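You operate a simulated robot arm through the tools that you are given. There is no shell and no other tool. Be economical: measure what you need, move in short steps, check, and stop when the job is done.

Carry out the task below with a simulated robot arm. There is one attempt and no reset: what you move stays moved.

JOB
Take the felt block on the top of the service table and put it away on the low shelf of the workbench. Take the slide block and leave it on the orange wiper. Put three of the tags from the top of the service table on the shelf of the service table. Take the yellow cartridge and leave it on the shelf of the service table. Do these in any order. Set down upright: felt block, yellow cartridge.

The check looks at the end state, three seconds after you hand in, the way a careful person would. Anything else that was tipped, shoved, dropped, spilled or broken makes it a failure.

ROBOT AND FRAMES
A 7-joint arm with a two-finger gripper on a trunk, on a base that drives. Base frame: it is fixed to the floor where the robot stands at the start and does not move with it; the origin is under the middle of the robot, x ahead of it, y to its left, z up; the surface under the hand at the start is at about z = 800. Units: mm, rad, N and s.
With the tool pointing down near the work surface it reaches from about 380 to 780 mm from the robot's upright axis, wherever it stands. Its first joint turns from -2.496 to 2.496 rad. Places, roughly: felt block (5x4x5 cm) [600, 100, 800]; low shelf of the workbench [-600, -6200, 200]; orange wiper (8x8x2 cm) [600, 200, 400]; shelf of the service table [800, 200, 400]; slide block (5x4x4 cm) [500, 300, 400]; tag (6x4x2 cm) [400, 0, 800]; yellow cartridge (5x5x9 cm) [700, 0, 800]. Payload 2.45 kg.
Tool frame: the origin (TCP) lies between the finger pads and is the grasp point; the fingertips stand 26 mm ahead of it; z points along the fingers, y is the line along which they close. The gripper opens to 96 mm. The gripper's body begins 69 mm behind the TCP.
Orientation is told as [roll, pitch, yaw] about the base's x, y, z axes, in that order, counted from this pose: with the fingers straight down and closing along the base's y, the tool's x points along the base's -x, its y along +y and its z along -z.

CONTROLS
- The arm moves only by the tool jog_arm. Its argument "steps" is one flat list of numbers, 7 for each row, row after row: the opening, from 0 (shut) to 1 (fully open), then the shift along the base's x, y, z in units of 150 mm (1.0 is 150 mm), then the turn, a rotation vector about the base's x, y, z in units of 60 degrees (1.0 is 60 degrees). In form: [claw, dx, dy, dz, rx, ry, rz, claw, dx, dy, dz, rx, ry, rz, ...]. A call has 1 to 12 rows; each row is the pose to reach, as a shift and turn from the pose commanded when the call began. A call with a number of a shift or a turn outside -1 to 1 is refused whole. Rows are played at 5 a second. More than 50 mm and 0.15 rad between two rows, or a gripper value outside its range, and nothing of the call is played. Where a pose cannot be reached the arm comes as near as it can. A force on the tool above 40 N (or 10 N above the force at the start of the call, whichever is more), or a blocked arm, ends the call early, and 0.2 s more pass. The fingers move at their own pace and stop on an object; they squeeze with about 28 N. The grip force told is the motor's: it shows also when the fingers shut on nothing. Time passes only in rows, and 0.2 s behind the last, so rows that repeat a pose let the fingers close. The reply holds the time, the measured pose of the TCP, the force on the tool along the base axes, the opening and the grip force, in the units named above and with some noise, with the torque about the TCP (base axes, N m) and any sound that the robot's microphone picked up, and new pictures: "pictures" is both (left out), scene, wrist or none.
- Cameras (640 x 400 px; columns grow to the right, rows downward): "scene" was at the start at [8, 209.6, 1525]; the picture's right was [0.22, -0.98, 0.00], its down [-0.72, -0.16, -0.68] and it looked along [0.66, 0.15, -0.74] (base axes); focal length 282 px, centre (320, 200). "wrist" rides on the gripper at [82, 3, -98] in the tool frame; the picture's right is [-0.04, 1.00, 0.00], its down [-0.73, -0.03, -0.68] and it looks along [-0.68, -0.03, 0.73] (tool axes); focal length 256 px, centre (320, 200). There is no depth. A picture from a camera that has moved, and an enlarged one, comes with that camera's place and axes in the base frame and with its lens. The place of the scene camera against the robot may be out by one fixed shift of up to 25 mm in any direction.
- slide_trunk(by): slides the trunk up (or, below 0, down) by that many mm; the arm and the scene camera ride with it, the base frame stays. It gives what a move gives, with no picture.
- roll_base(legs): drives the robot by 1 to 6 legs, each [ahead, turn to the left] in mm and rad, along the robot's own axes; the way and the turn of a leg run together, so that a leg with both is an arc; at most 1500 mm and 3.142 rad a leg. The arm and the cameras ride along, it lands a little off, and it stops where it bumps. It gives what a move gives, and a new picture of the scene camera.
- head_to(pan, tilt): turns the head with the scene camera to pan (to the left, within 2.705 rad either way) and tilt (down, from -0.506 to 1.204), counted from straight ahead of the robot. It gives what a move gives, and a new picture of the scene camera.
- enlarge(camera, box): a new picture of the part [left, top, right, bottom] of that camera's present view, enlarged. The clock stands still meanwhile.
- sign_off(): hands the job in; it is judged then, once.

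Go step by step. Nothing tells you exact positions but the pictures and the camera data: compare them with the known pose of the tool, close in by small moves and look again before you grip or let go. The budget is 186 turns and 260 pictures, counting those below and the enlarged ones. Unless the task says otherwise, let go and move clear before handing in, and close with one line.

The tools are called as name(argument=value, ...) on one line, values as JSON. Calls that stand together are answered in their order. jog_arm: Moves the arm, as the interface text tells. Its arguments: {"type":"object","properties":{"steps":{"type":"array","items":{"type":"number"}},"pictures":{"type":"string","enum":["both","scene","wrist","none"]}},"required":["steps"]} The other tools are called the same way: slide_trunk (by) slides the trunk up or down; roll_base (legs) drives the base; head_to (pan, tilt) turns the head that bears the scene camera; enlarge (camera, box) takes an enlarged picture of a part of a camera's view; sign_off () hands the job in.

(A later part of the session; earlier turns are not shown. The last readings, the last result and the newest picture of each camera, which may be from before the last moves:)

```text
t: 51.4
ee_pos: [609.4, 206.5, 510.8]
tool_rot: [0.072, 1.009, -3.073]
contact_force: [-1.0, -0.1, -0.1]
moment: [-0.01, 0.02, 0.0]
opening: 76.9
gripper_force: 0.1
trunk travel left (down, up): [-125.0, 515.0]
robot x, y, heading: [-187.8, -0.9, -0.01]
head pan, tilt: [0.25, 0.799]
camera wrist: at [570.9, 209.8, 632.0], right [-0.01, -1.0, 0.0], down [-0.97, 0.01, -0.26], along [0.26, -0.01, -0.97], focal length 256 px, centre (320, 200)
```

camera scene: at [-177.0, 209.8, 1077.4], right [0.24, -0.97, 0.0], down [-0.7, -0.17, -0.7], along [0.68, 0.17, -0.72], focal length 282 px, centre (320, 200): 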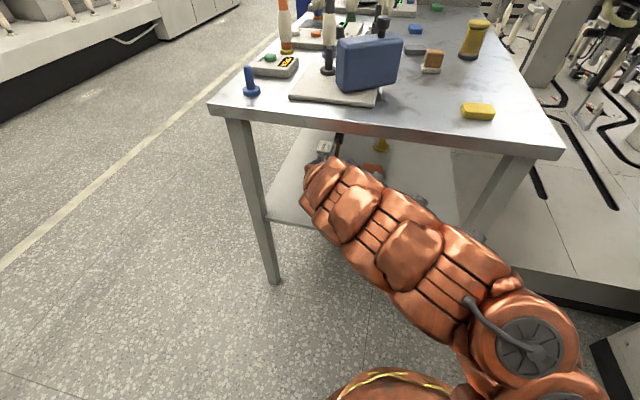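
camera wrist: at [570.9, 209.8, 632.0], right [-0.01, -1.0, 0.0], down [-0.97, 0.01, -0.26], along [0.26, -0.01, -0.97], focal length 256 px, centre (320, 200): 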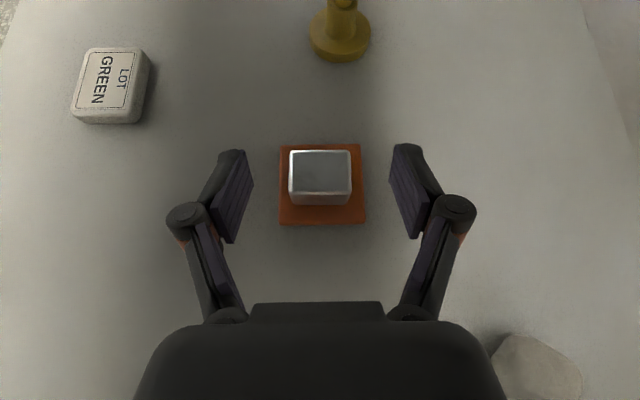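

The slide block rests on the wiper. I back out, raise the trunk to the table-top level and come forward toward the yellow tag.

roll_base(legs=[[-430, 0]])

slide_trunk(by=400)

jog_arm(steps=[1, 0, -0.3, 0, 0, 0, 0, 1, 0, -0.6, 0, 0, 0, 0, 1, 0, -0.9, 0, 0, 0, 0], pictures="none")

roll_base(legs=[[150, 0]])

enlarge(camera="wrist", box=[0, 0, 640, 400])

```text
t: 54.1
ee_pos: [177.6, 212.1, 509.6]
tool_rot: [0.069, 1.01, -3.073]
contact_force: [0.0, -0.4, 0.3]
moment: [0.01, -0.02, -0.03]
opening: 76.8
gripper_force: 0.1
trunk travel left (down, up): [-125.0, 515.0]
robot x, y, heading: [-619.2, 2.1, -0.007]
head pan, tilt: [0.25, 0.799]
camera scene: at [-609.7, 213.5, 1077.4], right [0.24, -0.97, 0.0], down [-0.7, -0.17, -0.7], along [0.68, 0.17, -0.72], focal length 282 px, centre (320, 200)
```

scene: 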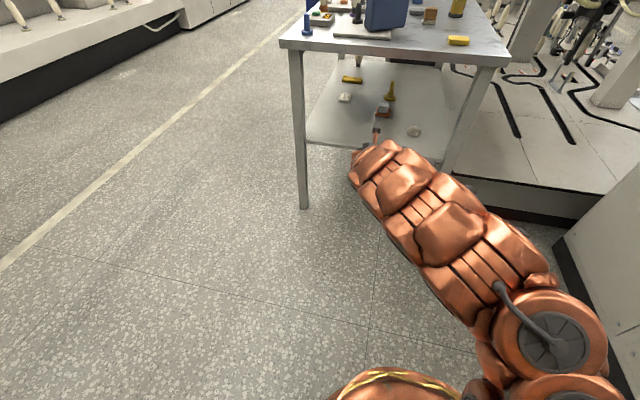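

```text
t: 57.9
ee_pos: [177.4, 212.3, 910.4]
tool_rot: [0.07, 1.008, -3.073]
contact_force: [0.2, 1.0, 0.4]
moment: [0.01, 0.01, 0.01]
opening: 76.8
gripper_force: 0.0
trunk travel left (down, up): [-525.0, 115.0]
robot x, y, heading: [-621.7, -1.3, -0.005]
head pan, tilt: [0.25, 0.799]
```

```text
t: 58.7
ee_pos: [176.4, 77.3, 911.0]
tool_rot: [0.071, 1.01, -3.07]
contact_force: [0.1, 0.9, -0.2]
moment: [-0.06, -0.02, -0.05]
opening: 95.8
gripper_force: 0.0
trunk travel left (down, up): [-525.0, 115.0]
robot x, y, heading: [-620.6, 3.9, -0.008]
head pan, tilt: [0.25, 0.799]
```

```text
t: 60.1
ee_pos: [327.2, 76.4, 910.2]
tool_rot: [0.069, 1.009, -3.074]
contact_force: [-0.2, 0.1, -0.6]
moment: [-0.02, -0.02, -0.01]
opening: 96.0
gripper_force: 0.1
trunk travel left (down, up): [-525.0, 115.0]
robot x, y, heading: [-474.0, 0.4, -0.004]
head pan, tilt: [0.25, 0.799]
camera scene: at [-460.0, 212.1, 1477.4], right [0.24, -0.97, 0.0], down [-0.7, -0.17, -0.7], along [0.68, 0.17, -0.72], focal length 282 px, centre (320, 200)
```

scene: 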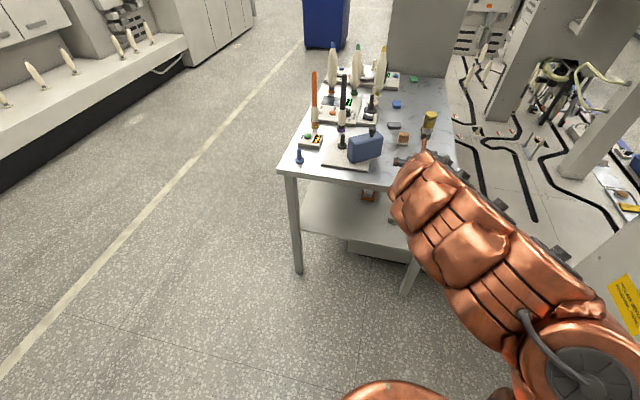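

```text
1.00 times, centred on (320, 200) of wrist (not enlarged: the box is as wide or as high as the picture)
camera zoom: at [288.5, 78.2, 1031.8], right [-0.01, -1.0, 0.0], down [-0.97, 0.01, -0.26], along [0.26, -0.01, -0.97], focal length 256 px, centre (320, 200)
```

zoom: 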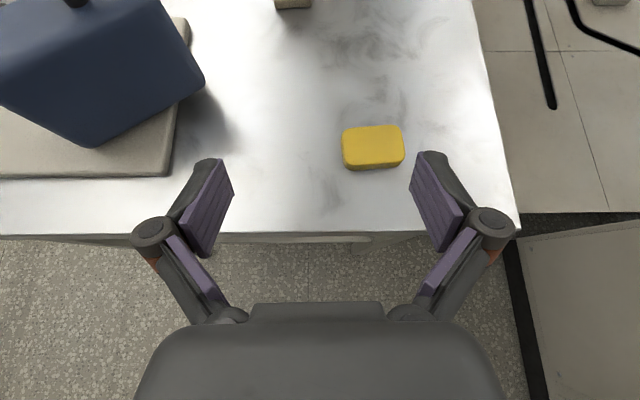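

The yellow tag is at about (393,29), 6 cm along y. I move over it and look from lower.

jog_arm(steps=[1, 0.15, -0.1, -0.1, 0, 0, 0, 1, 0.3, -0.2, -0.2, 0, 0, 0, 1, 0.42, -0.32, -0.33, 0, 0, 0], pictures="wrist")

```text
t: 60.9
ee_pos: [389.6, 29.7, 861.2]
tool_rot: [0.071, 1.01, -3.07]
contact_force: [0.3, -0.6, 0.6]
moment: [-0.03, 0.03, -0.07]
opening: 96.0
gripper_force: 0.1
trunk travel left (down, up): [-525.0, 115.0]
robot x, y, heading: [-470.9, 2.5, -0.006]
head pan, tilt: [0.25, 0.799]
camera wrist: at [351.6, 30.6, 983.1], right [-0.01, -1.0, 0.0], down [-0.96, 0.01, -0.26], along [0.26, -0.01, -0.96], focal length 256 px, centre (320, 200)
```

wrist: 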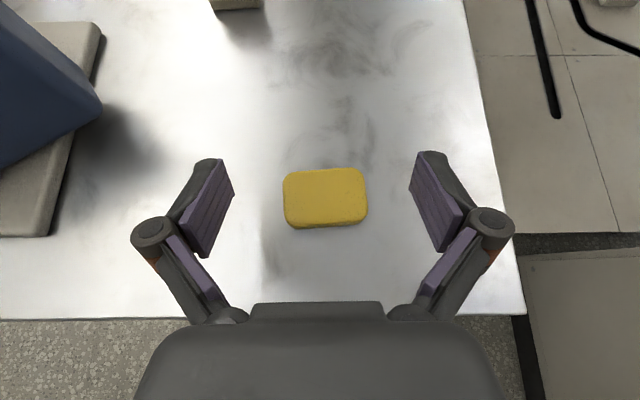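

Centred. I lower until near contact.

jog_arm(steps=[1, 0, 0, -0.08, 0, 0, 0, 1, 0, 0, -0.15, 0, 0, 0, 1, 0, 0, -0.2, 0, 0, 0, 1, 0, 0, -0.22, 0, 0, 0], pictures="none")

```text
t: 61.9
ee_pos: [389.9, 27.4, 828.6]
tool_rot: [0.07, 1.01, -3.072]
contact_force: [0.4, 0.3, -0.2]
moment: [0.0, -0.01, 0.0]
opening: 96.4
gripper_force: 0.1
trunk travel left (down, up): [-525.0, 115.0]
robot x, y, heading: [-470.8, -1.3, -0.011]
head pan, tilt: [0.25, 0.799]
```

jog_arm(steps=[0.7, 0, 0, 0.01, 0, 0, 0, 0.4, 0, 0, 0.01, 0, 0, 0, 0, 0, 0, 0.01, 0, 0, 0, 0, 0, 0, 0.01, 0, 0, 0, 0, 0, 0, 0.01, 0, 0, 0], pictures="wrist")

```text
t: 63.1
ee_pos: [390.5, 28.2, 828.6]
tool_rot: [0.069, 1.009, -3.074]
contact_force: [0.3, 0.3, 1.2]
moment: [-0.01, 0.0, 0.03]
opening: 57.3
gripper_force: 28.4
trunk travel left (down, up): [-525.0, 115.0]
robot x, y, heading: [-475.0, -2.4, -0.009]
head pan, tilt: [0.25, 0.799]
camera wrist: at [351.7, 30.2, 951.1], right [-0.01, -1.0, 0.0], down [-0.97, 0.01, -0.26], along [0.26, -0.01, -0.97], focal length 256 px, centre (320, 200)
```

wrist: 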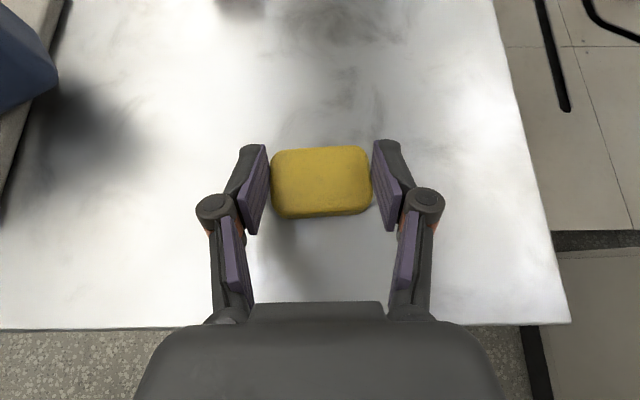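

The tag is gripped. I lift, retreat, lower the trunk to shelf level and check the hold.

jog_arm(steps=[0, 0, 0, 0.07, 0, 0, 0, 0, 0, 0, 0.15, 0, 0, 0, 0, 0, 0, 0.3, 0, 0, 0, 0, 0, 0.2, 0.45, 0, 0, 0, 0, 0, 0.4, 0.55, 0, 0, 0], pictures="wrist")

roll_base(legs=[[-230, 0]])

slide_trunk(by=-400)

roll_base(legs=[[270, 0]])

enlarge(camera="wrist", box=[0, 0, 640, 400])

```text
t: 64.3
ee_pos: [390.5, 87.1, 912.1]
tool_rot: [0.069, 1.009, -3.076]
contact_force: [0.3, 0.1, -0.4]
moment: [0.03, -0.02, 0.07]
opening: 57.4
gripper_force: 27.5
trunk travel left (down, up): [-525.0, 115.0]
robot x, y, heading: [-473.8, -2.9, -0.015]
head pan, tilt: [0.25, 0.799]
camera wrist: at [351.3, 89.2, 1034.5], right [-0.01, -1.0, 0.0], down [-0.97, 0.01, -0.26], along [0.26, -0.01, -0.97], focal length 256 px, centre (320, 200)
```

wrist: 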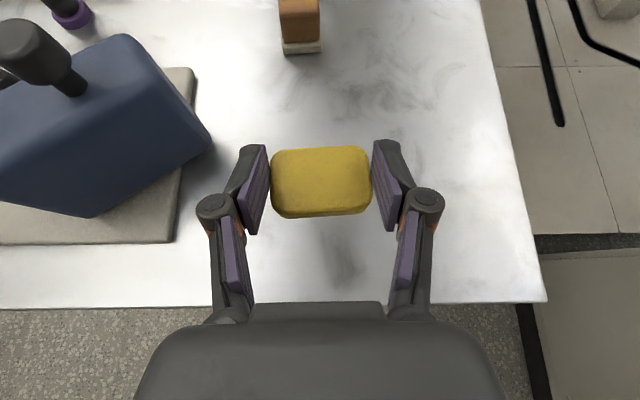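

```text
t: 66.0
ee_pos: [158.9, 90.6, 911.6]
tool_rot: [0.07, 1.009, -3.074]
contact_force: [-0.4, -0.8, -0.2]
moment: [0.0, 0.01, 0.02]
opening: 57.5
gripper_force: 27.7
trunk travel left (down, up): [-525.0, 115.0]
robot x, y, heading: [-699.7, 1.5, -0.012]
head pan, tilt: [0.25, 0.799]
camera scene: at [-691.5, 214.3, 1477.4], right [0.24, -0.97, 0.0], down [-0.7, -0.17, -0.7], along [0.68, 0.17, -0.72], focal length 282 px, centre (320, 200)
```

scene: 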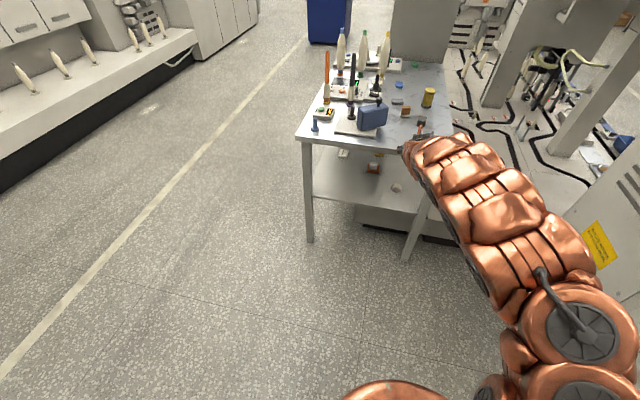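

```text
t: 69.8
ee_pos: [158.7, 90.7, 513.0]
tool_rot: [0.07, 1.008, -3.074]
contact_force: [-0.4, 0.9, -0.4]
moment: [-0.02, -0.03, 0.01]
opening: 56.9
gripper_force: 27.6
trunk travel left (down, up): [-125.0, 515.0]
robot x, y, heading: [-703.3, 3.5, -0.009]
head pan, tilt: [0.25, 0.799]
```

```text
t: 71.8
ee_pos: [429.6, 88.3, 512.6]
tool_rot: [0.07, 1.008, -3.071]
contact_force: [0.0, 0.4, 0.0]
moment: [0.0, -0.02, 0.01]
opening: 57.2
gripper_force: 27.3
trunk travel left (down, up): [-125.0, 515.0]
robot x, y, heading: [-429.4, 4.7, -0.011]
head pan, tilt: [0.25, 0.799]
camera scene: at [-419.6, 211.7, 1077.4], right [0.24, -0.97, 0.0], down [-0.7, -0.17, -0.7], along [0.68, 0.17, -0.72], focal length 282 px, centre (320, 200)
```

scene: 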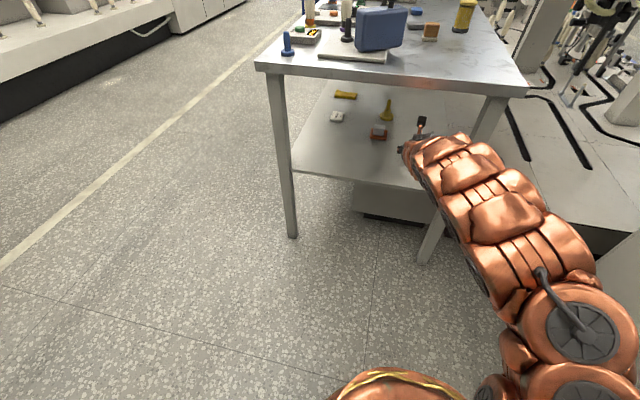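

```text
1.00 times, centred on (320, 200) of wrist (not enlarged: the box is as wide or as high as the picture)
camera zoom: at [391.4, 90.0, 634.2], right [-0.01, -1.0, 0.0], down [-0.97, 0.01, -0.26], along [0.26, -0.01, -0.97], focal length 256 px, centre (320, 200)
```

zoom: 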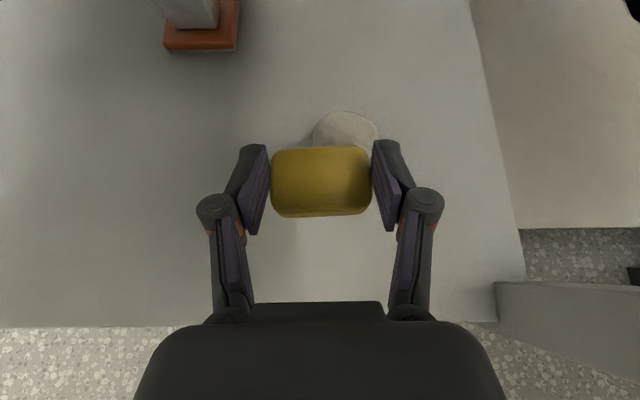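

The ball sits behind the tag spot but clear of it. I lower the tag onto the shelf near the front.

jog_arm(steps=[0, -0.07, 0.03, -0.15, 0, 0, 0, 0, -0.07, 0.06, -0.3, 0, 0, 0, 0, -0.07, 0.06, -0.4, 0, 0, 0, 0, -0.07, 0.06, -0.45, 0, 0, 0], pictures="none")

jog_arm(steps=[0, 0, 0, -0.015, 0, 0, 0, 0, 0, 0, -0.03, 0, 0, 0, 0, 0, 0, -0.03, 0, 0, 0], pictures="wrist")

```text
t: 72.8
ee_pos: [420.2, 96.9, 448.7]
tool_rot: [0.072, 1.015, -3.073]
contact_force: [1.2, 2.5, 20.3]
moment: [0.18, -0.14, 0.09]
opening: 56.9
gripper_force: 29.1
trunk travel left (down, up): [-125.0, 515.0]
robot x, y, heading: [-428.2, -2.3, -0.011]
head pan, tilt: [0.25, 0.799]
```

```text
t: 73.6
ee_pos: [420.9, 96.9, 443.5]
tool_rot: [0.07, 1.013, -3.071]
contact_force: [1.2, 1.1, 32.8]
moment: [0.73, -0.44, 0.06]
opening: 56.9
gripper_force: 28.4
trunk travel left (down, up): [-125.0, 515.0]
robot x, y, heading: [-430.8, 0.8, -0.009]
head pan, tilt: [0.25, 0.799]
camera wrist: at [380.5, 98.7, 564.8], right [-0.01, -1.0, 0.0], down [-0.96, 0.01, -0.27], along [0.26, -0.01, -0.96], focal length 256 px, centre (320, 200)
```

wrist: 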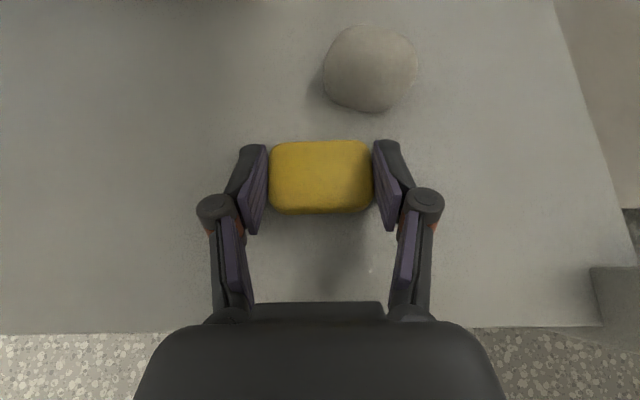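

The tag is on the shelf. I release and lift off.

jog_arm(steps=[0, 0, 0, 0.015, 0, 0, 0, 0.85, 0, 0, 0.02, 0, 0, 0, 0.85, 0, 0, 0.02, 0, 0, 0, 0.85, 0, 0, 0.02, 0, 0, 0, 0.85, 0, 0, 0.15, 0, 0, 0, 0.85, 0, 0, 0.35, 0, 0, 0, 0.85, 0, 0, 0.48, 0, 0, 0], pictures="wrist")

roll_base(legs=[[-270, 0]])

slide_trunk(by=400)

jog_arm(steps=[1, 0, 0.15, 0.15, 0, 0, 0, 1, 0, 0.3, 0.3, 0, 0, 0], pictures="none")

```text
t: 75.2
ee_pos: [420.0, 97.4, 513.5]
tool_rot: [0.071, 1.009, -3.072]
contact_force: [-0.3, -0.1, -0.6]
moment: [0.02, -0.01, 0.02]
opening: 81.6
gripper_force: 0.2
trunk travel left (down, up): [-125.0, 515.0]
robot x, y, heading: [-430.1, 2.0, -0.007]
head pan, tilt: [0.25, 0.799]
camera wrist: at [381.2, 99.3, 634.4], right [-0.01, -1.0, 0.0], down [-0.97, 0.01, -0.26], along [0.26, -0.01, -0.97], focal length 256 px, centre (320, 200)
```

wrist: 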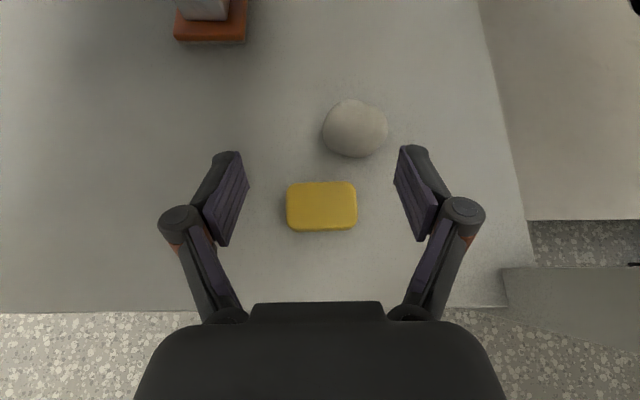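

```text
t: 77.1
ee_pos: [147.7, 99.3, 512.8]
tool_rot: [0.069, 1.009, -3.073]
contact_force: [-0.3, 0.0, -0.2]
moment: [0.01, 0.0, 0.03]
opening: 81.7
gripper_force: 0.1
trunk travel left (down, up): [-125.0, 515.0]
robot x, y, heading: [-703.3, 2.2, -0.015]
head pan, tilt: [0.25, 0.799]
camera scene: at [-691.2, 214.2, 1077.4], right [0.24, -0.97, 0.0], down [-0.7, -0.17, -0.7], along [0.68, 0.17, -0.72], focal length 282 px, centre (320, 200)
```

scene: 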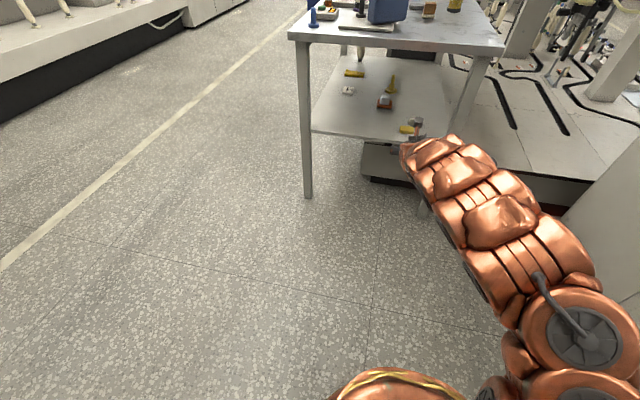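

```text
t: 80.9
ee_pos: [147.7, 98.6, 913.1]
tool_rot: [0.071, 1.009, -3.073]
contact_force: [-1.3, 0.3, 0.4]
moment: [0.02, -0.03, -0.02]
opening: 81.6
gripper_force: 0.1
trunk travel left (down, up): [-525.0, 115.0]
robot x, y, heading: [-699.4, 4.1, -0.012]
head pan, tilt: [0.25, 0.799]
```

```text
t: 81.5
ee_pos: [147.7, 143.1, 957.4]
tool_rot: [0.07, 1.008, -3.076]
contact_force: [-0.3, -0.9, -0.3]
moment: [0.02, -0.02, 0.04]
opening: 96.2
gripper_force: 0.1
trunk travel left (down, up): [-525.0, 115.0]
robot x, y, heading: [-704.0, 6.2, -0.01]
head pan, tilt: [0.25, 0.799]
```

Tag one is placed. For objects further in I use a steeper tool (≈45°) with the trunk higher so the arm comes from above.

slide_trunk(by=110)

jog_arm(steps=[1, -0.2, 0, 0, 0, 0.08, 0, 1, -0.4, 0, 0, 0, 0.16, 0, 1, -0.6, 0, 0, 0, 0.24, 0, 1, -0.8, 0, 0, 0, 0.24, 0], pictures="scene")

```text
t: 82.9
ee_pos: [146.9, 144.6, 1068.8]
tool_rot: [0.071, 1.007, -3.074]
contact_force: [0.0, 0.1, -0.4]
moment: [0.03, -0.02, -0.02]
opening: 96.0
gripper_force: 0.0
trunk travel left (down, up): [-635.0, 5.0]
robot x, y, heading: [-704.0, 2.8, -0.008]
head pan, tilt: [0.25, 0.799]
```

```text
t: 83.9
ee_pos: [28.0, 145.2, 1066.4]
tool_rot: [0.046, 0.756, -3.088]
contact_force: [-0.2, 0.1, 0.2]
moment: [-0.01, 0.01, -0.01]
opening: 96.0
gripper_force: 0.0
trunk travel left (down, up): [-635.0, 5.0]
robot x, y, heading: [-700.5, 4.4, -0.008]
head pan, tilt: [0.25, 0.799]
camera scene: at [-691.0, 214.4, 1587.3], right [0.24, -0.97, 0.0], down [-0.7, -0.17, -0.7], along [0.68, 0.17, -0.72], focal length 282 px, centre (320, 200)
```

scene: 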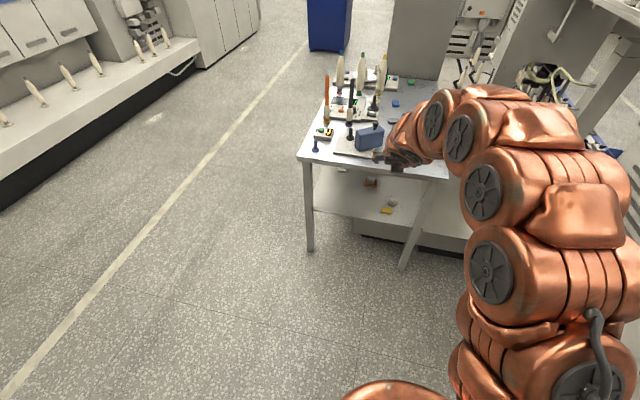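

roll_base(legs=[[620, 0]])

jog_arm(steps=[1, 0, 0, -0.25, 0, 0, 0, 1, 0, 0, -0.5, 0, 0, 0], pictures="wrist")

```text
t: 87.4
ee_pos: [646.0, 137.5, 1068.7]
tool_rot: [0.049, 0.759, -3.09]
contact_force: [-0.5, 0.9, -0.2]
moment: [-0.01, 0.0, 0.02]
opening: 95.9
gripper_force: 0.1
trunk travel left (down, up): [-635.0, 5.0]
robot x, y, heading: [-82.5, -3.1, -0.013]
head pan, tilt: [0.25, 0.799]
camera scene: at [-72.9, 208.3, 1587.4], right [0.24, -0.97, 0.0], down [-0.7, -0.17, -0.7], along [0.68, 0.17, -0.72], focal length 282 px, centre (320, 200)
```

scene: 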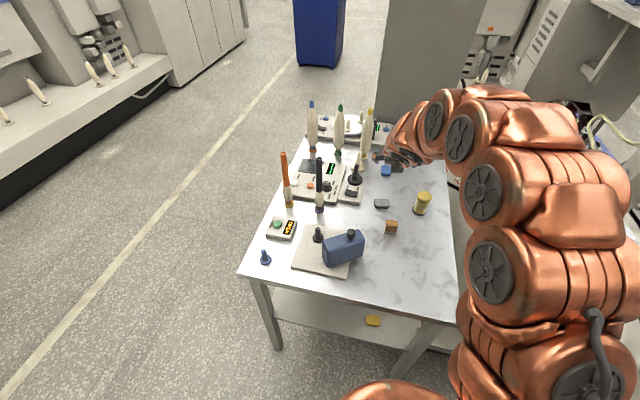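

```text
t: 88.0
ee_pos: [646.0, 137.1, 992.6]
tool_rot: [0.045, 0.758, -3.092]
contact_force: [0.4, 0.6, 0.8]
moment: [0.0, 0.03, 0.01]
opening: 95.9
gripper_force: 0.0
trunk travel left (down, up): [-635.0, 5.0]
robot x, y, heading: [-87.2, -3.9, -0.005]
head pan, tilt: [0.25, 0.799]
camera wrist: at [638.8, 139.6, 1119.6], right [-0.01, -1.0, 0.01], down [-1.0, 0.01, -0.01], along [0.01, -0.01, -1.0], focal length 256 px, centre (320, 200)
```

wrist: 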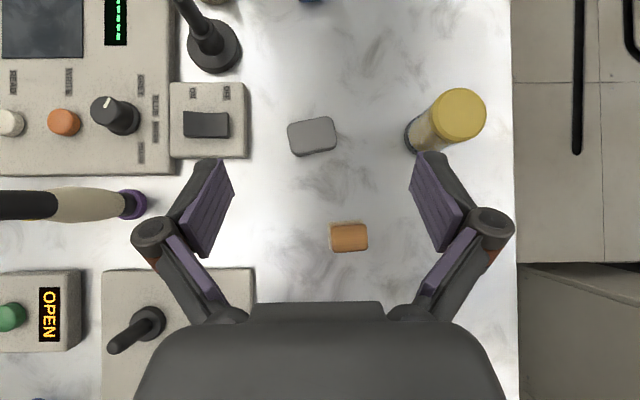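

The camera now looks straight down: grey tag at about (718,146), felt (600,109), cartridge about (711,12). I descend over the grey tag with a small yaw.

jog_arm(steps=[0.85, 0.23, 0.06, -0.25, 0, 0, 0.06, 0.85, 0.46, 0.06, -0.5, 0, 0, 0.12, 0.85, 0.46, 0.06, -0.7, 0, 0, 0.12, 0.85, 0.46, 0.06, -0.9, 0, 0, 0.12], pictures="wrist")

```text
refused: row 1 steps farther than a row can; nothing moved
```

jog_arm(steps=[0.85, 0.15, 0.03, -0.25, 0, 0, 0.06, 0.85, 0.3, 0.06, -0.5, 0, 0, 0.12, 0.85, 0.46, 0.06, -0.7, 0, 0, 0.12, 0.85, 0.46, 0.06, -0.9, 0, 0, 0.12], pictures="wrist")

```text
t: 89.0
ee_pos: [714.4, 147.5, 857.5]
tool_rot: [0.049, 0.759, -2.963]
contact_force: [0.0, 0.5, 0.0]
moment: [-0.03, -0.03, -0.03]
opening: 81.3
gripper_force: 0.0
trunk travel left (down, up): [-635.0, 5.0]
robot x, y, heading: [-82.1, -2.9, -0.006]
head pan, tilt: [0.25, 0.799]
camera wrist: at [707.1, 148.2, 984.9], right [0.11, -0.99, 0.01], down [-0.99, -0.11, -0.01], along [0.01, -0.01, -1.0], focal length 256 px, centre (320, 200)
```

wrist: 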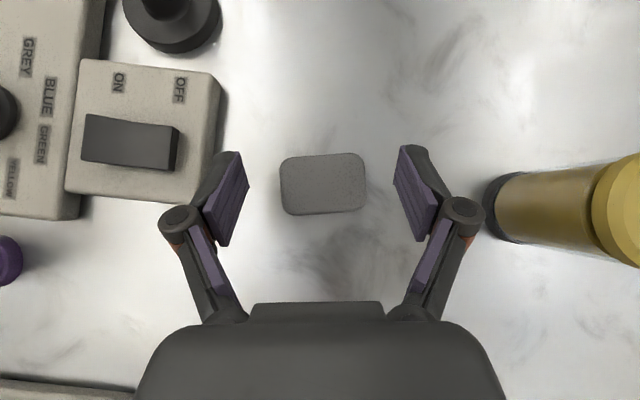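

jog_arm(steps=[0.75, 0.02, 0, 0, 0, 0, 0, 0.75, 0.02, 0, -0.08, 0, 0, 0, 0.75, 0.02, 0, -0.14, 0, 0, 0, 0.75, 0.02, 0, -0.18, 0, 0, 0], pictures="none")

jog_arm(steps=[0.5, 0, 0, 0, 0, 0, 0, 0, 0, 0, 0, 0, 0, 0, 0, 0, 0, 0, 0, 0, 0, 0, 0, 0, 0, 0, 0, 0], pictures="wrist")

```text
t: 90.0
ee_pos: [717.7, 146.8, 831.5]
tool_rot: [0.046, 0.759, -2.965]
contact_force: [0.9, -0.4, 0.8]
moment: [-0.03, -0.03, 0.04]
opening: 71.9
gripper_force: 0.2
trunk travel left (down, up): [-635.0, 5.0]
robot x, y, heading: [-85.2, -2.5, -0.013]
head pan, tilt: [0.25, 0.799]
```

```text
t: 91.0
ee_pos: [717.4, 147.1, 831.0]
tool_rot: [0.047, 0.758, -2.966]
contact_force: [0.9, 0.5, 2.0]
moment: [0.01, -0.04, 0.01]
opening: 57.1
gripper_force: 28.1
trunk travel left (down, up): [-635.0, 5.0]
robot x, y, heading: [-80.2, -5.3, -0.008]
head pan, tilt: [0.25, 0.799]
camera wrist: at [710.9, 148.2, 958.7], right [0.11, -0.99, 0.01], down [-0.99, -0.11, -0.01], along [0.01, 0.0, -1.0], focal length 256 px, centre (320, 200)
```

wrist: 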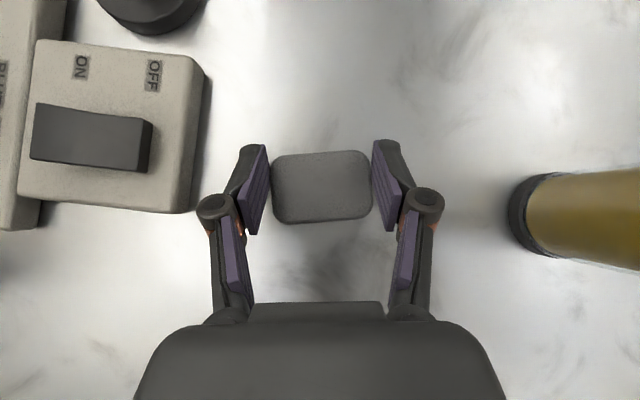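

Gripped. I lift high and retreat.

jog_arm(steps=[0, 0, 0, 0.07, 0, 0, 0, 0, 0, 0, 0.15, 0, 0, 0, 0, 0, 0, 0.4, 0, 0, 0, 0, 0, 0, 0.7, 0, 0, 0, 0, 0, 0, 1, 0, 0, 0], pictures="none")

jog_arm(steps=[0, 0, -0.1, 0.3, 0, 0, -0.06, 0, 0, -0.2, 0.6, 0, 0, -0.12], pictures="wrist")

roll_base(legs=[[-620, 0]])

slide_trunk(by=-400)

slide_trunk(by=-110)

```text
t: 92.2
ee_pos: [718.9, 158.8, 982.5]
tool_rot: [0.078, 0.76, -2.923]
contact_force: [1.7, -6.3, -2.8]
moment: [0.52, -0.05, 0.4]
opening: 57.0
gripper_force: 28.1
trunk travel left (down, up): [-635.0, 5.0]
robot x, y, heading: [-85.6, -2.1, -0.012]
head pan, tilt: [0.25, 0.799]
```

```text
t: 92.8
ee_pos: [718.5, 116.9, 1069.6]
tool_rot: [0.046, 0.756, -3.093]
contact_force: [-0.4, 0.1, -1.3]
moment: [0.04, 0.0, 0.02]
opening: 57.1
gripper_force: 28.2
trunk travel left (down, up): [-635.0, 5.0]
robot x, y, heading: [-81.1, -4.3, -0.007]
head pan, tilt: [0.25, 0.799]
camera wrist: at [711.5, 119.1, 1197.7], right [-0.01, -1.0, 0.01], down [-1.0, 0.01, -0.01], along [0.01, -0.01, -1.0], focal length 256 px, centre (320, 200)
```

wrist: 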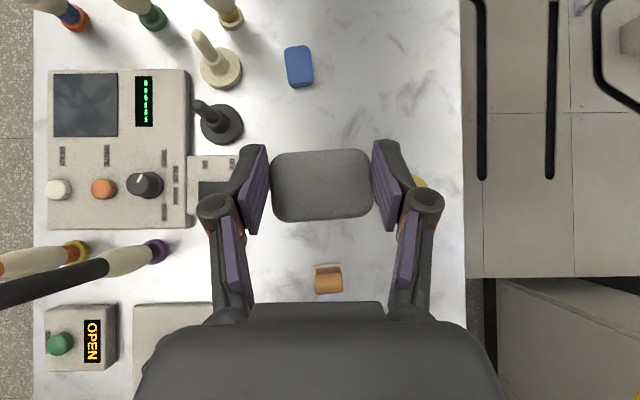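

```text
t: 96.3
ee_pos: [95.9, 124.7, 1069.6]
tool_rot: [0.048, 0.757, -3.09]
contact_force: [-0.9, 0.0, -0.4]
moment: [0.01, -0.03, 0.0]
opening: 56.9
gripper_force: 28.0
trunk travel left (down, up): [-635.0, 5.0]
robot x, y, heading: [-706.8, 4.0, -0.002]
head pan, tilt: [0.25, 0.799]
camera scene: at [-695.5, 213.7, 1587.4], right [0.24, -0.97, 0.0], down [-0.7, -0.17, -0.7], along [0.68, 0.17, -0.72], focal length 282 px, centre (320, 200)
```

scene: 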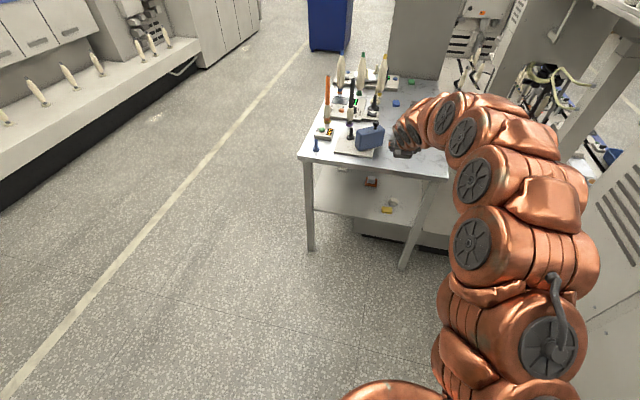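

```text
t: 100.1
ee_pos: [95.7, 124.8, 670.4]
tool_rot: [0.047, 0.758, -3.09]
contact_force: [-0.4, 0.2, 0.0]
moment: [0.05, 0.02, 0.01]
opening: 57.2
gripper_force: 27.8
trunk travel left (down, up): [-235.0, 405.0]
robot x, y, heading: [-705.6, 0.6, -0.007]
head pan, tilt: [0.25, 0.799]
```

```text
t: 101.5
ee_pos: [96.3, 124.7, 561.3]
tool_rot: [0.046, 0.758, -3.089]
contact_force: [0.0, 0.9, -0.3]
moment: [-0.01, -0.01, 0.01]
opening: 57.0
gripper_force: 28.1
trunk travel left (down, up): [-125.0, 515.0]
robot x, y, heading: [-709.5, 3.8, -0.012]
head pan, tilt: [0.25, 0.799]
```

The grey tag is held. I shift to the next shelf slot (y≈205) and drive in.

jog_arm(steps=[0, 0, 0.2, -0.12, 0, 0, 0, 0, 0, 0.4, -0.25, 0, 0, 0, 0, 0, 0.55, -0.33, 0, 0, 0], pictures="none")

roll_base(legs=[[325, 0]])

enlarge(camera="wrist", box=[0, 0, 640, 400])

```text
t: 102.3
ee_pos: [94.5, 206.7, 510.2]
tool_rot: [0.046, 0.759, -3.089]
contact_force: [0.2, 0.1, -0.2]
moment: [0.02, 0.0, 0.0]
opening: 57.0
gripper_force: 27.9
trunk travel left (down, up): [-125.0, 515.0]
robot x, y, heading: [-704.5, 5.3, -0.011]
head pan, tilt: [0.25, 0.799]
```

```text
t: 104.5
ee_pos: [423.1, 204.7, 509.5]
tool_rot: [0.047, 0.76, -3.087]
contact_force: [0.2, 0.2, -0.7]
moment: [-0.02, 0.03, 0.0]
opening: 57.0
gripper_force: 27.6
trunk travel left (down, up): [-125.0, 515.0]
robot x, y, heading: [-374.7, 1.4, -0.004]
head pan, tilt: [0.25, 0.799]
camera scene: at [-368.0, 211.4, 1077.4], right [0.24, -0.97, 0.0], down [-0.7, -0.17, -0.7], along [0.68, 0.17, -0.72], focal length 282 px, centre (320, 200)
```

scene: 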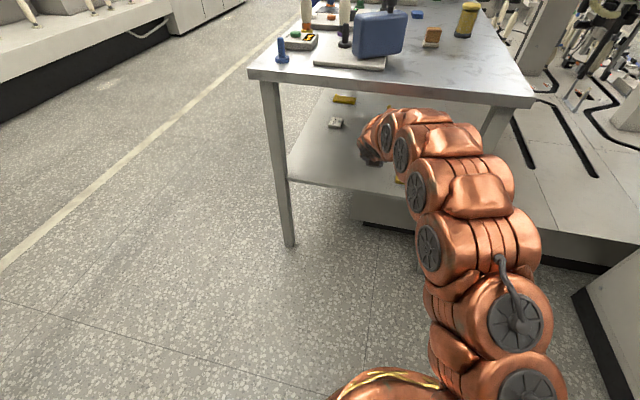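

```text
1.00 times, centred on (320, 200) of wrist (not enlarged: the box is as wide or as high as the picture)
camera zoom: at [415.8, 207.1, 638.0], right [-0.01, -1.0, 0.01], down [-1.0, 0.01, -0.01], along [0.01, -0.01, -1.0], focal length 256 px, centre (320, 200)
```

zoom: 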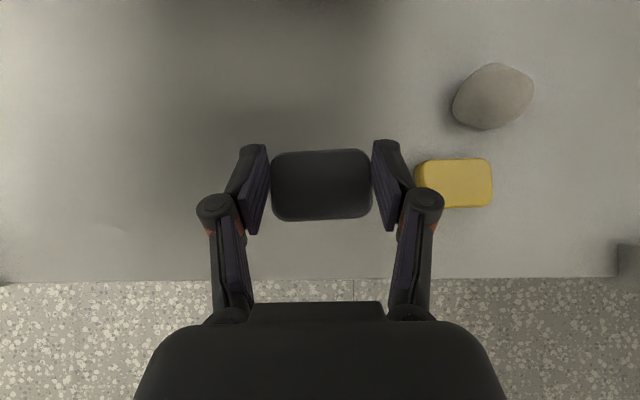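

jog_arm(steps=[0, 0, 0, -0.15, 0, 0, 0, 0, 0, 0, -0.3, 0, 0, 0, 0, 0, 0, -0.37, 0, 0, 0, 0, 0, 0, -0.4, 0, 0, 0], pictures="none")

jog_arm(steps=[0, 0, 0, -0.015, 0, 0, 0, 0, 0, 0, -0.03, 0, 0, 0, 0, 0, 0, -0.03, 0, 0, 0], pictures="wrist")

```text
t: 105.5
ee_pos: [424.0, 204.9, 451.4]
tool_rot: [0.048, 0.76, -3.088]
contact_force: [-0.5, -0.8, 0.3]
moment: [0.07, 0.06, 0.03]
opening: 57.4
gripper_force: 28.2
trunk travel left (down, up): [-125.0, 515.0]
robot x, y, heading: [-378.0, -0.7, -0.004]
head pan, tilt: [0.25, 0.799]
```

```text
t: 106.3
ee_pos: [424.2, 205.7, 449.6]
tool_rot: [0.044, 0.762, -3.088]
contact_force: [4.0, -0.3, 19.9]
moment: [0.08, -0.22, 0.07]
opening: 57.1
gripper_force: 28.1
trunk travel left (down, up): [-125.0, 515.0]
robot x, y, heading: [-378.5, 2.7, -0.009]
head pan, tilt: [0.25, 0.799]
camera wrist: at [415.8, 207.5, 575.9], right [-0.01, -1.0, 0.01], down [-1.0, 0.01, -0.02], along [0.02, -0.01, -1.0], focal length 256 px, centre (320, 200)
```

wrist: 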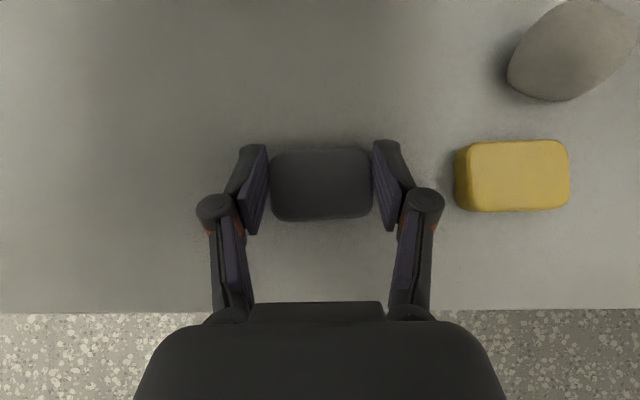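

Contact: released here, then rise.

jog_arm(steps=[0, 0, 0, 0.01, 0, 0, 0, 0.78, 0, 0, 0.015, 0, 0, 0, 0.78, 0, 0, 0.015, 0, 0, 0, 0.78, 0, 0, 0.015, 0, 0, 0, 0.78, 0, 0, 0.15, 0, 0, 0, 0.78, 0, 0, 0.35, 0, 0, 0, 0.78, 0, 0, 0.43, 0, 0, 0], pictures="wrist")

roll_base(legs=[[-330, 0]])

slide_trunk(by=400)

slide_trunk(by=110)

jog_arm(steps=[1, 0, -0.3, 0, 0, 0, 0, 1, 0, -0.55, 0.1, 0, 0, 0, 1, 0, -0.8, 0.25, 0, 0, 0, 1, 0, -0.95, 0.4, 0, 0, 0], pictures="none")

```text
t: 107.9
ee_pos: [422.9, 205.3, 509.9]
tool_rot: [0.047, 0.758, -3.087]
contact_force: [-0.2, 0.6, -0.1]
moment: [-0.01, -0.01, 0.0]
opening: 75.2
gripper_force: 0.1
trunk travel left (down, up): [-125.0, 515.0]
robot x, y, heading: [-375.7, -2.0, -0.008]
head pan, tilt: [0.25, 0.799]
camera wrist: at [415.1, 207.1, 637.4], right [-0.01, -1.0, 0.01], down [-1.0, 0.01, -0.01], along [0.01, -0.01, -1.0], focal length 256 px, centre (320, 200)
```

wrist: 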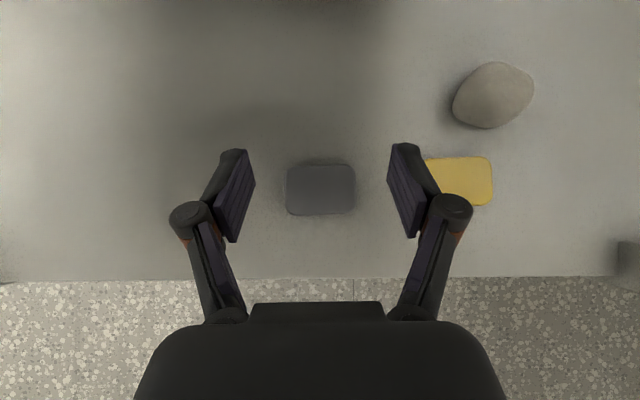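

```text
t: 110.1
ee_pos: [89.9, 209.2, 509.6]
tool_rot: [0.045, 0.759, -3.086]
contact_force: [-0.3, -0.3, -0.1]
moment: [0.0, -0.05, 0.02]
opening: 75.1
gripper_force: 0.1
trunk travel left (down, up): [-125.0, 515.0]
robot x, y, heading: [-711.7, -0.9, -0.008]
head pan, tilt: [0.25, 0.799]
camera scene: at [-700.4, 213.4, 1077.4], right [0.24, -0.97, 0.0], down [-0.7, -0.17, -0.7], along [0.68, 0.17, -0.72], focal length 282 px, centre (320, 200)
```

scene: 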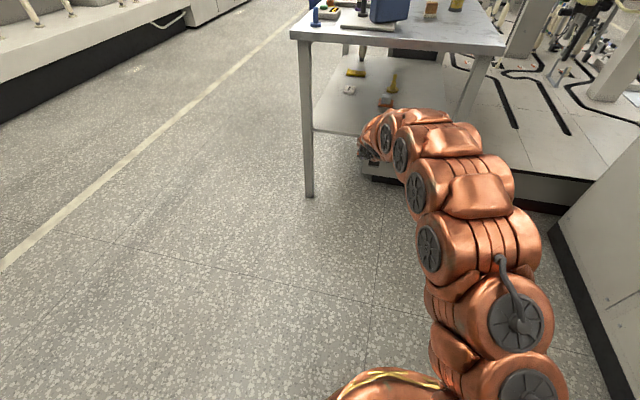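

```text
t: 113.9
ee_pos: [90.8, 208.4, 910.3]
tool_rot: [0.047, 0.76, -3.086]
contact_force: [-0.2, -0.3, -0.7]
moment: [-0.04, 0.05, -0.01]
opening: 75.2
gripper_force: 0.0
trunk travel left (down, up): [-525.0, 115.0]
robot x, y, heading: [-710.5, 1.8, -0.007]
head pan, tilt: [0.25, 0.799]
```

```text
t: 115.4
ee_pos: [90.7, 208.9, 1019.8]
tool_rot: [0.047, 0.756, -3.086]
contact_force: [-0.5, 0.4, 0.6]
moment: [-0.02, -0.01, 0.02]
opening: 75.1
gripper_force: 0.0
trunk travel left (down, up): [-635.0, 5.0]
robot x, y, heading: [-711.7, 2.1, -0.002]
head pan, tilt: [0.25, 0.799]
```

```text
t: 116.4
ee_pos: [89.5, 63.8, 1080.7]
tool_rot: [0.046, 0.757, -3.087]
contact_force: [0.3, -0.3, -0.4]
moment: [0.0, 0.0, -0.02]
opening: 95.8
gripper_force: 0.1
trunk travel left (down, up): [-635.0, 5.0]
robot x, y, heading: [-709.7, 1.8, -0.003]
head pan, tilt: [0.25, 0.799]
```

Two tags placed. Next is the blue tag, about (913,146), with its 4 cm width along y.

roll_base(legs=[[740, 0]])

jog_arm(steps=[1, 0, 0.15, -0.15, 0, 0, 0, 1, 0, 0.3, -0.3, 0, 0, 0, 1, 0.15, 0.45, -0.45, 0, 0, 0], pictures="wrist")

```text
t: 120.4
ee_pos: [825.6, 59.1, 1081.5]
tool_rot: [0.047, 0.758, -3.087]
contact_force: [0.1, -0.1, -0.3]
moment: [0.01, 0.01, 0.01]
opening: 96.1
gripper_force: 0.1
trunk travel left (down, up): [-635.0, 5.0]
robot x, y, heading: [24.7, -1.7, -0.007]
head pan, tilt: [0.25, 0.799]
camera scene: at [35.6, 209.4, 1587.4], right [0.24, -0.97, 0.0], down [-0.7, -0.17, -0.7], along [0.68, 0.17, -0.72], focal length 282 px, centre (320, 200)
```

scene: 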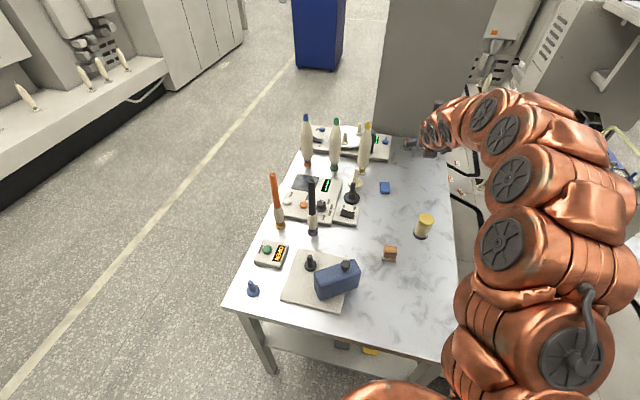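

```text
t: 121.2
ee_pos: [847.4, 128.8, 1013.3]
tool_rot: [0.047, 0.76, -3.088]
contact_force: [-0.6, 0.5, 0.2]
moment: [0.02, 0.01, -0.01]
opening: 95.9
gripper_force: 0.1
trunk travel left (down, up): [-635.0, 5.0]
robot x, y, heading: [25.5, -3.0, -0.007]
head pan, tilt: [0.25, 0.799]
camera wrist: at [840.2, 130.1, 1141.5], right [-0.01, -1.0, 0.01], down [-1.0, 0.01, -0.01], along [0.01, -0.01, -1.0], focal length 256 px, centre (320, 200)
```

wrist: 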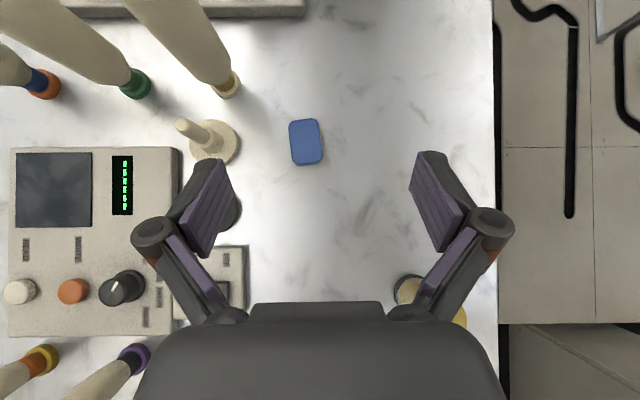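

jog_arm(steps=[0.75, 0.15, 0.05, -0.25, 0, 0, 0, 0.75, 0.3, 0.1, -0.5, 0, 0, 0, 0.75, 0.44, 0.11, -0.75, 0, 0, 0, 0.75, 0.44, 0.11, -0.97, 0, 0, 0], pictures="wrist")

```text
t: 122.2
ee_pos: [913.4, 145.9, 868.4]
tool_rot: [0.048, 0.759, -3.087]
contact_force: [0.3, 0.1, 0.7]
moment: [-0.01, -0.01, 0.0]
opening: 72.1
gripper_force: 0.0
trunk travel left (down, up): [-635.0, 5.0]
robot x, y, heading: [28.2, -2.8, -0.003]
head pan, tilt: [0.25, 0.799]
camera wrist: at [906.2, 147.9, 995.8], right [-0.01, -1.0, 0.01], down [-1.0, 0.01, -0.01], along [0.01, -0.01, -1.0], focal length 256 px, centre (320, 200)
```

wrist: 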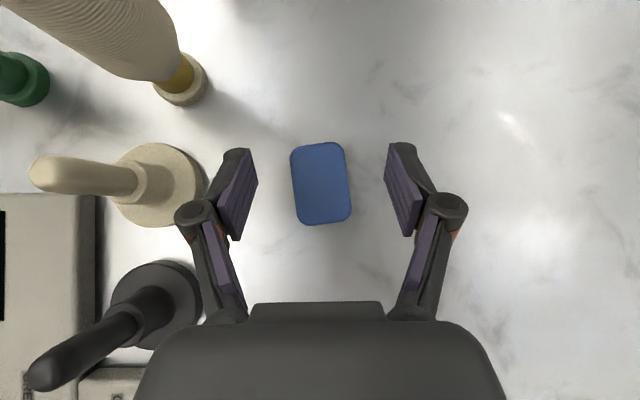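

jog_arm(steps=[0.7, 0.01, 0, -0.1, 0, 0, 0, 0.7, 0.01, 0, -0.18, 0, 0, 0, 0.7, 0.01, 0, -0.235, 0, 0, 0, 0.4, 0.01, 0, -0.235, 0, 0, 0, 0, 0.01, 0, -0.235, 0, 0, 0, 0, 0.01, 0, -0.235, 0, 0, 0, 0, 0.01, 0, -0.235, 0, 0, 0], pictures="wrist")

```text
t: 123.8
ee_pos: [915.5, 144.7, 832.2]
tool_rot: [0.047, 0.76, -3.087]
contact_force: [0.2, 1.1, 0.9]
moment: [-0.01, 0.01, -0.01]
opening: 38.9
gripper_force: 28.2
trunk travel left (down, up): [-635.0, 5.0]
robot x, y, heading: [30.2, -4.4, -0.007]
head pan, tilt: [0.25, 0.799]
camera wrist: at [908.1, 146.5, 960.2], right [-0.01, -1.0, 0.01], down [-1.0, 0.01, -0.01], along [0.01, -0.01, -1.0], focal length 256 px, centre (320, 200)
```

wrist: 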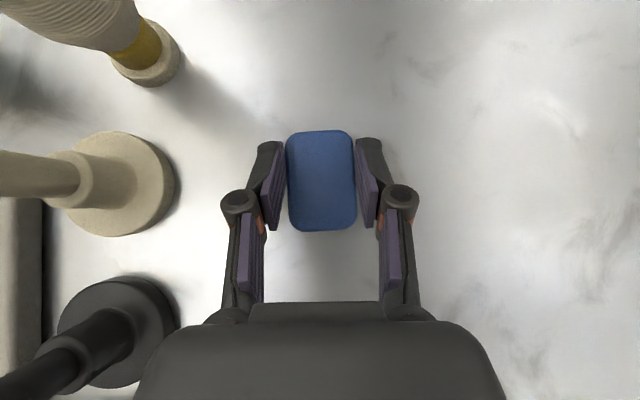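

Gripped. Lift, back out and go down to shelf level.

jog_arm(steps=[0, 0, 0, 0.07, 0, 0, 0, 0, 0, 0, 0.15, 0, 0, 0, 0, 0, 0, 0.4, 0, 0, 0, 0, 0, 0, 0.65, 0, 0, 0, 0, 0, 0, 0.85, 0, 0, 0, 0, 0, 0, 1, 0, 0, 0], pictures="none")

jog_arm(steps=[0, 0, -0.15, 0.25, 0, 0, 0, 0, 0, -0.3, 0.5, 0, 0, 0, 0, 0, -0.4, 0.6, 0, 0, 0], pictures="wrist")

roll_base(legs=[[-800, 0]])

slide_trunk(by=-400)

slide_trunk(by=-110)

```text
t: 125.2
ee_pos: [914.5, 144.9, 982.4]
tool_rot: [0.047, 0.759, -3.088]
contact_force: [0.9, 0.3, -0.1]
moment: [0.02, -0.01, 0.04]
opening: 39.0
gripper_force: 28.3
trunk travel left (down, up): [-635.0, 5.0]
robot x, y, heading: [26.0, -0.6, -0.001]
head pan, tilt: [0.25, 0.799]
```

```text
t: 126.0
ee_pos: [914.6, 84.9, 1072.1]
tool_rot: [0.047, 0.76, -3.087]
contact_force: [-0.6, -0.5, -0.9]
moment: [0.04, 0.01, 0.0]
opening: 38.8
gripper_force: 28.4
trunk travel left (down, up): [-635.0, 5.0]
robot x, y, heading: [27.6, -3.4, -0.005]
head pan, tilt: [0.25, 0.799]
camera wrist: at [907.1, 86.9, 1199.4], right [-0.01, -1.0, 0.01], down [-1.0, 0.01, -0.01], along [0.01, -0.01, -1.0], focal length 256 px, centre (320, 200)
```

wrist: 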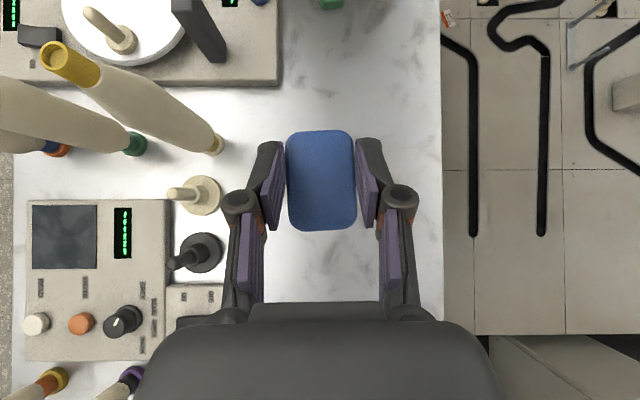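

```text
t: 130.3
ee_pos: [102.3, 88.3, 1072.4]
tool_rot: [0.047, 0.757, -3.092]
contact_force: [0.9, 0.2, 0.2]
moment: [-0.01, -0.01, -0.03]
opening: 38.7
gripper_force: 28.1
trunk travel left (down, up): [-635.0, 5.0]
robot x, y, heading: [-784.6, 4.1, -0.008]
head pan, tilt: [0.25, 0.799]
camera scene: at [-776.0, 215.5, 1587.4], right [0.24, -0.97, 0.0], down [-0.7, -0.17, -0.7], along [0.68, 0.17, -0.72], focal length 282 px, centre (320, 200)
```

scene: 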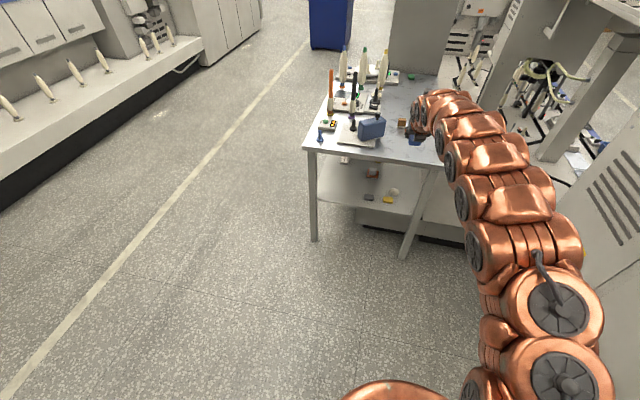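

```text
t: 134.1
ee_pos: [102.6, 87.6, 671.6]
tool_rot: [0.048, 0.758, -3.091]
contact_force: [-0.6, 0.3, -0.8]
moment: [0.02, -0.01, 0.02]
opening: 39.0
gripper_force: 27.9
trunk travel left (down, up): [-235.0, 405.0]
robot x, y, heading: [-786.3, 2.9, -0.008]
head pan, tilt: [0.25, 0.799]
```

```text
t: 135.6
ee_pos: [103.5, 88.5, 561.6]
tool_rot: [0.048, 0.76, -3.09]
contact_force: [0.1, 0.2, 0.1]
moment: [0.02, -0.03, -0.02]
opening: 39.0
gripper_force: 27.5
trunk travel left (down, up): [-125.0, 515.0]
robot x, y, heading: [-787.9, -0.2, -0.013]
head pan, tilt: [0.25, 0.799]
```

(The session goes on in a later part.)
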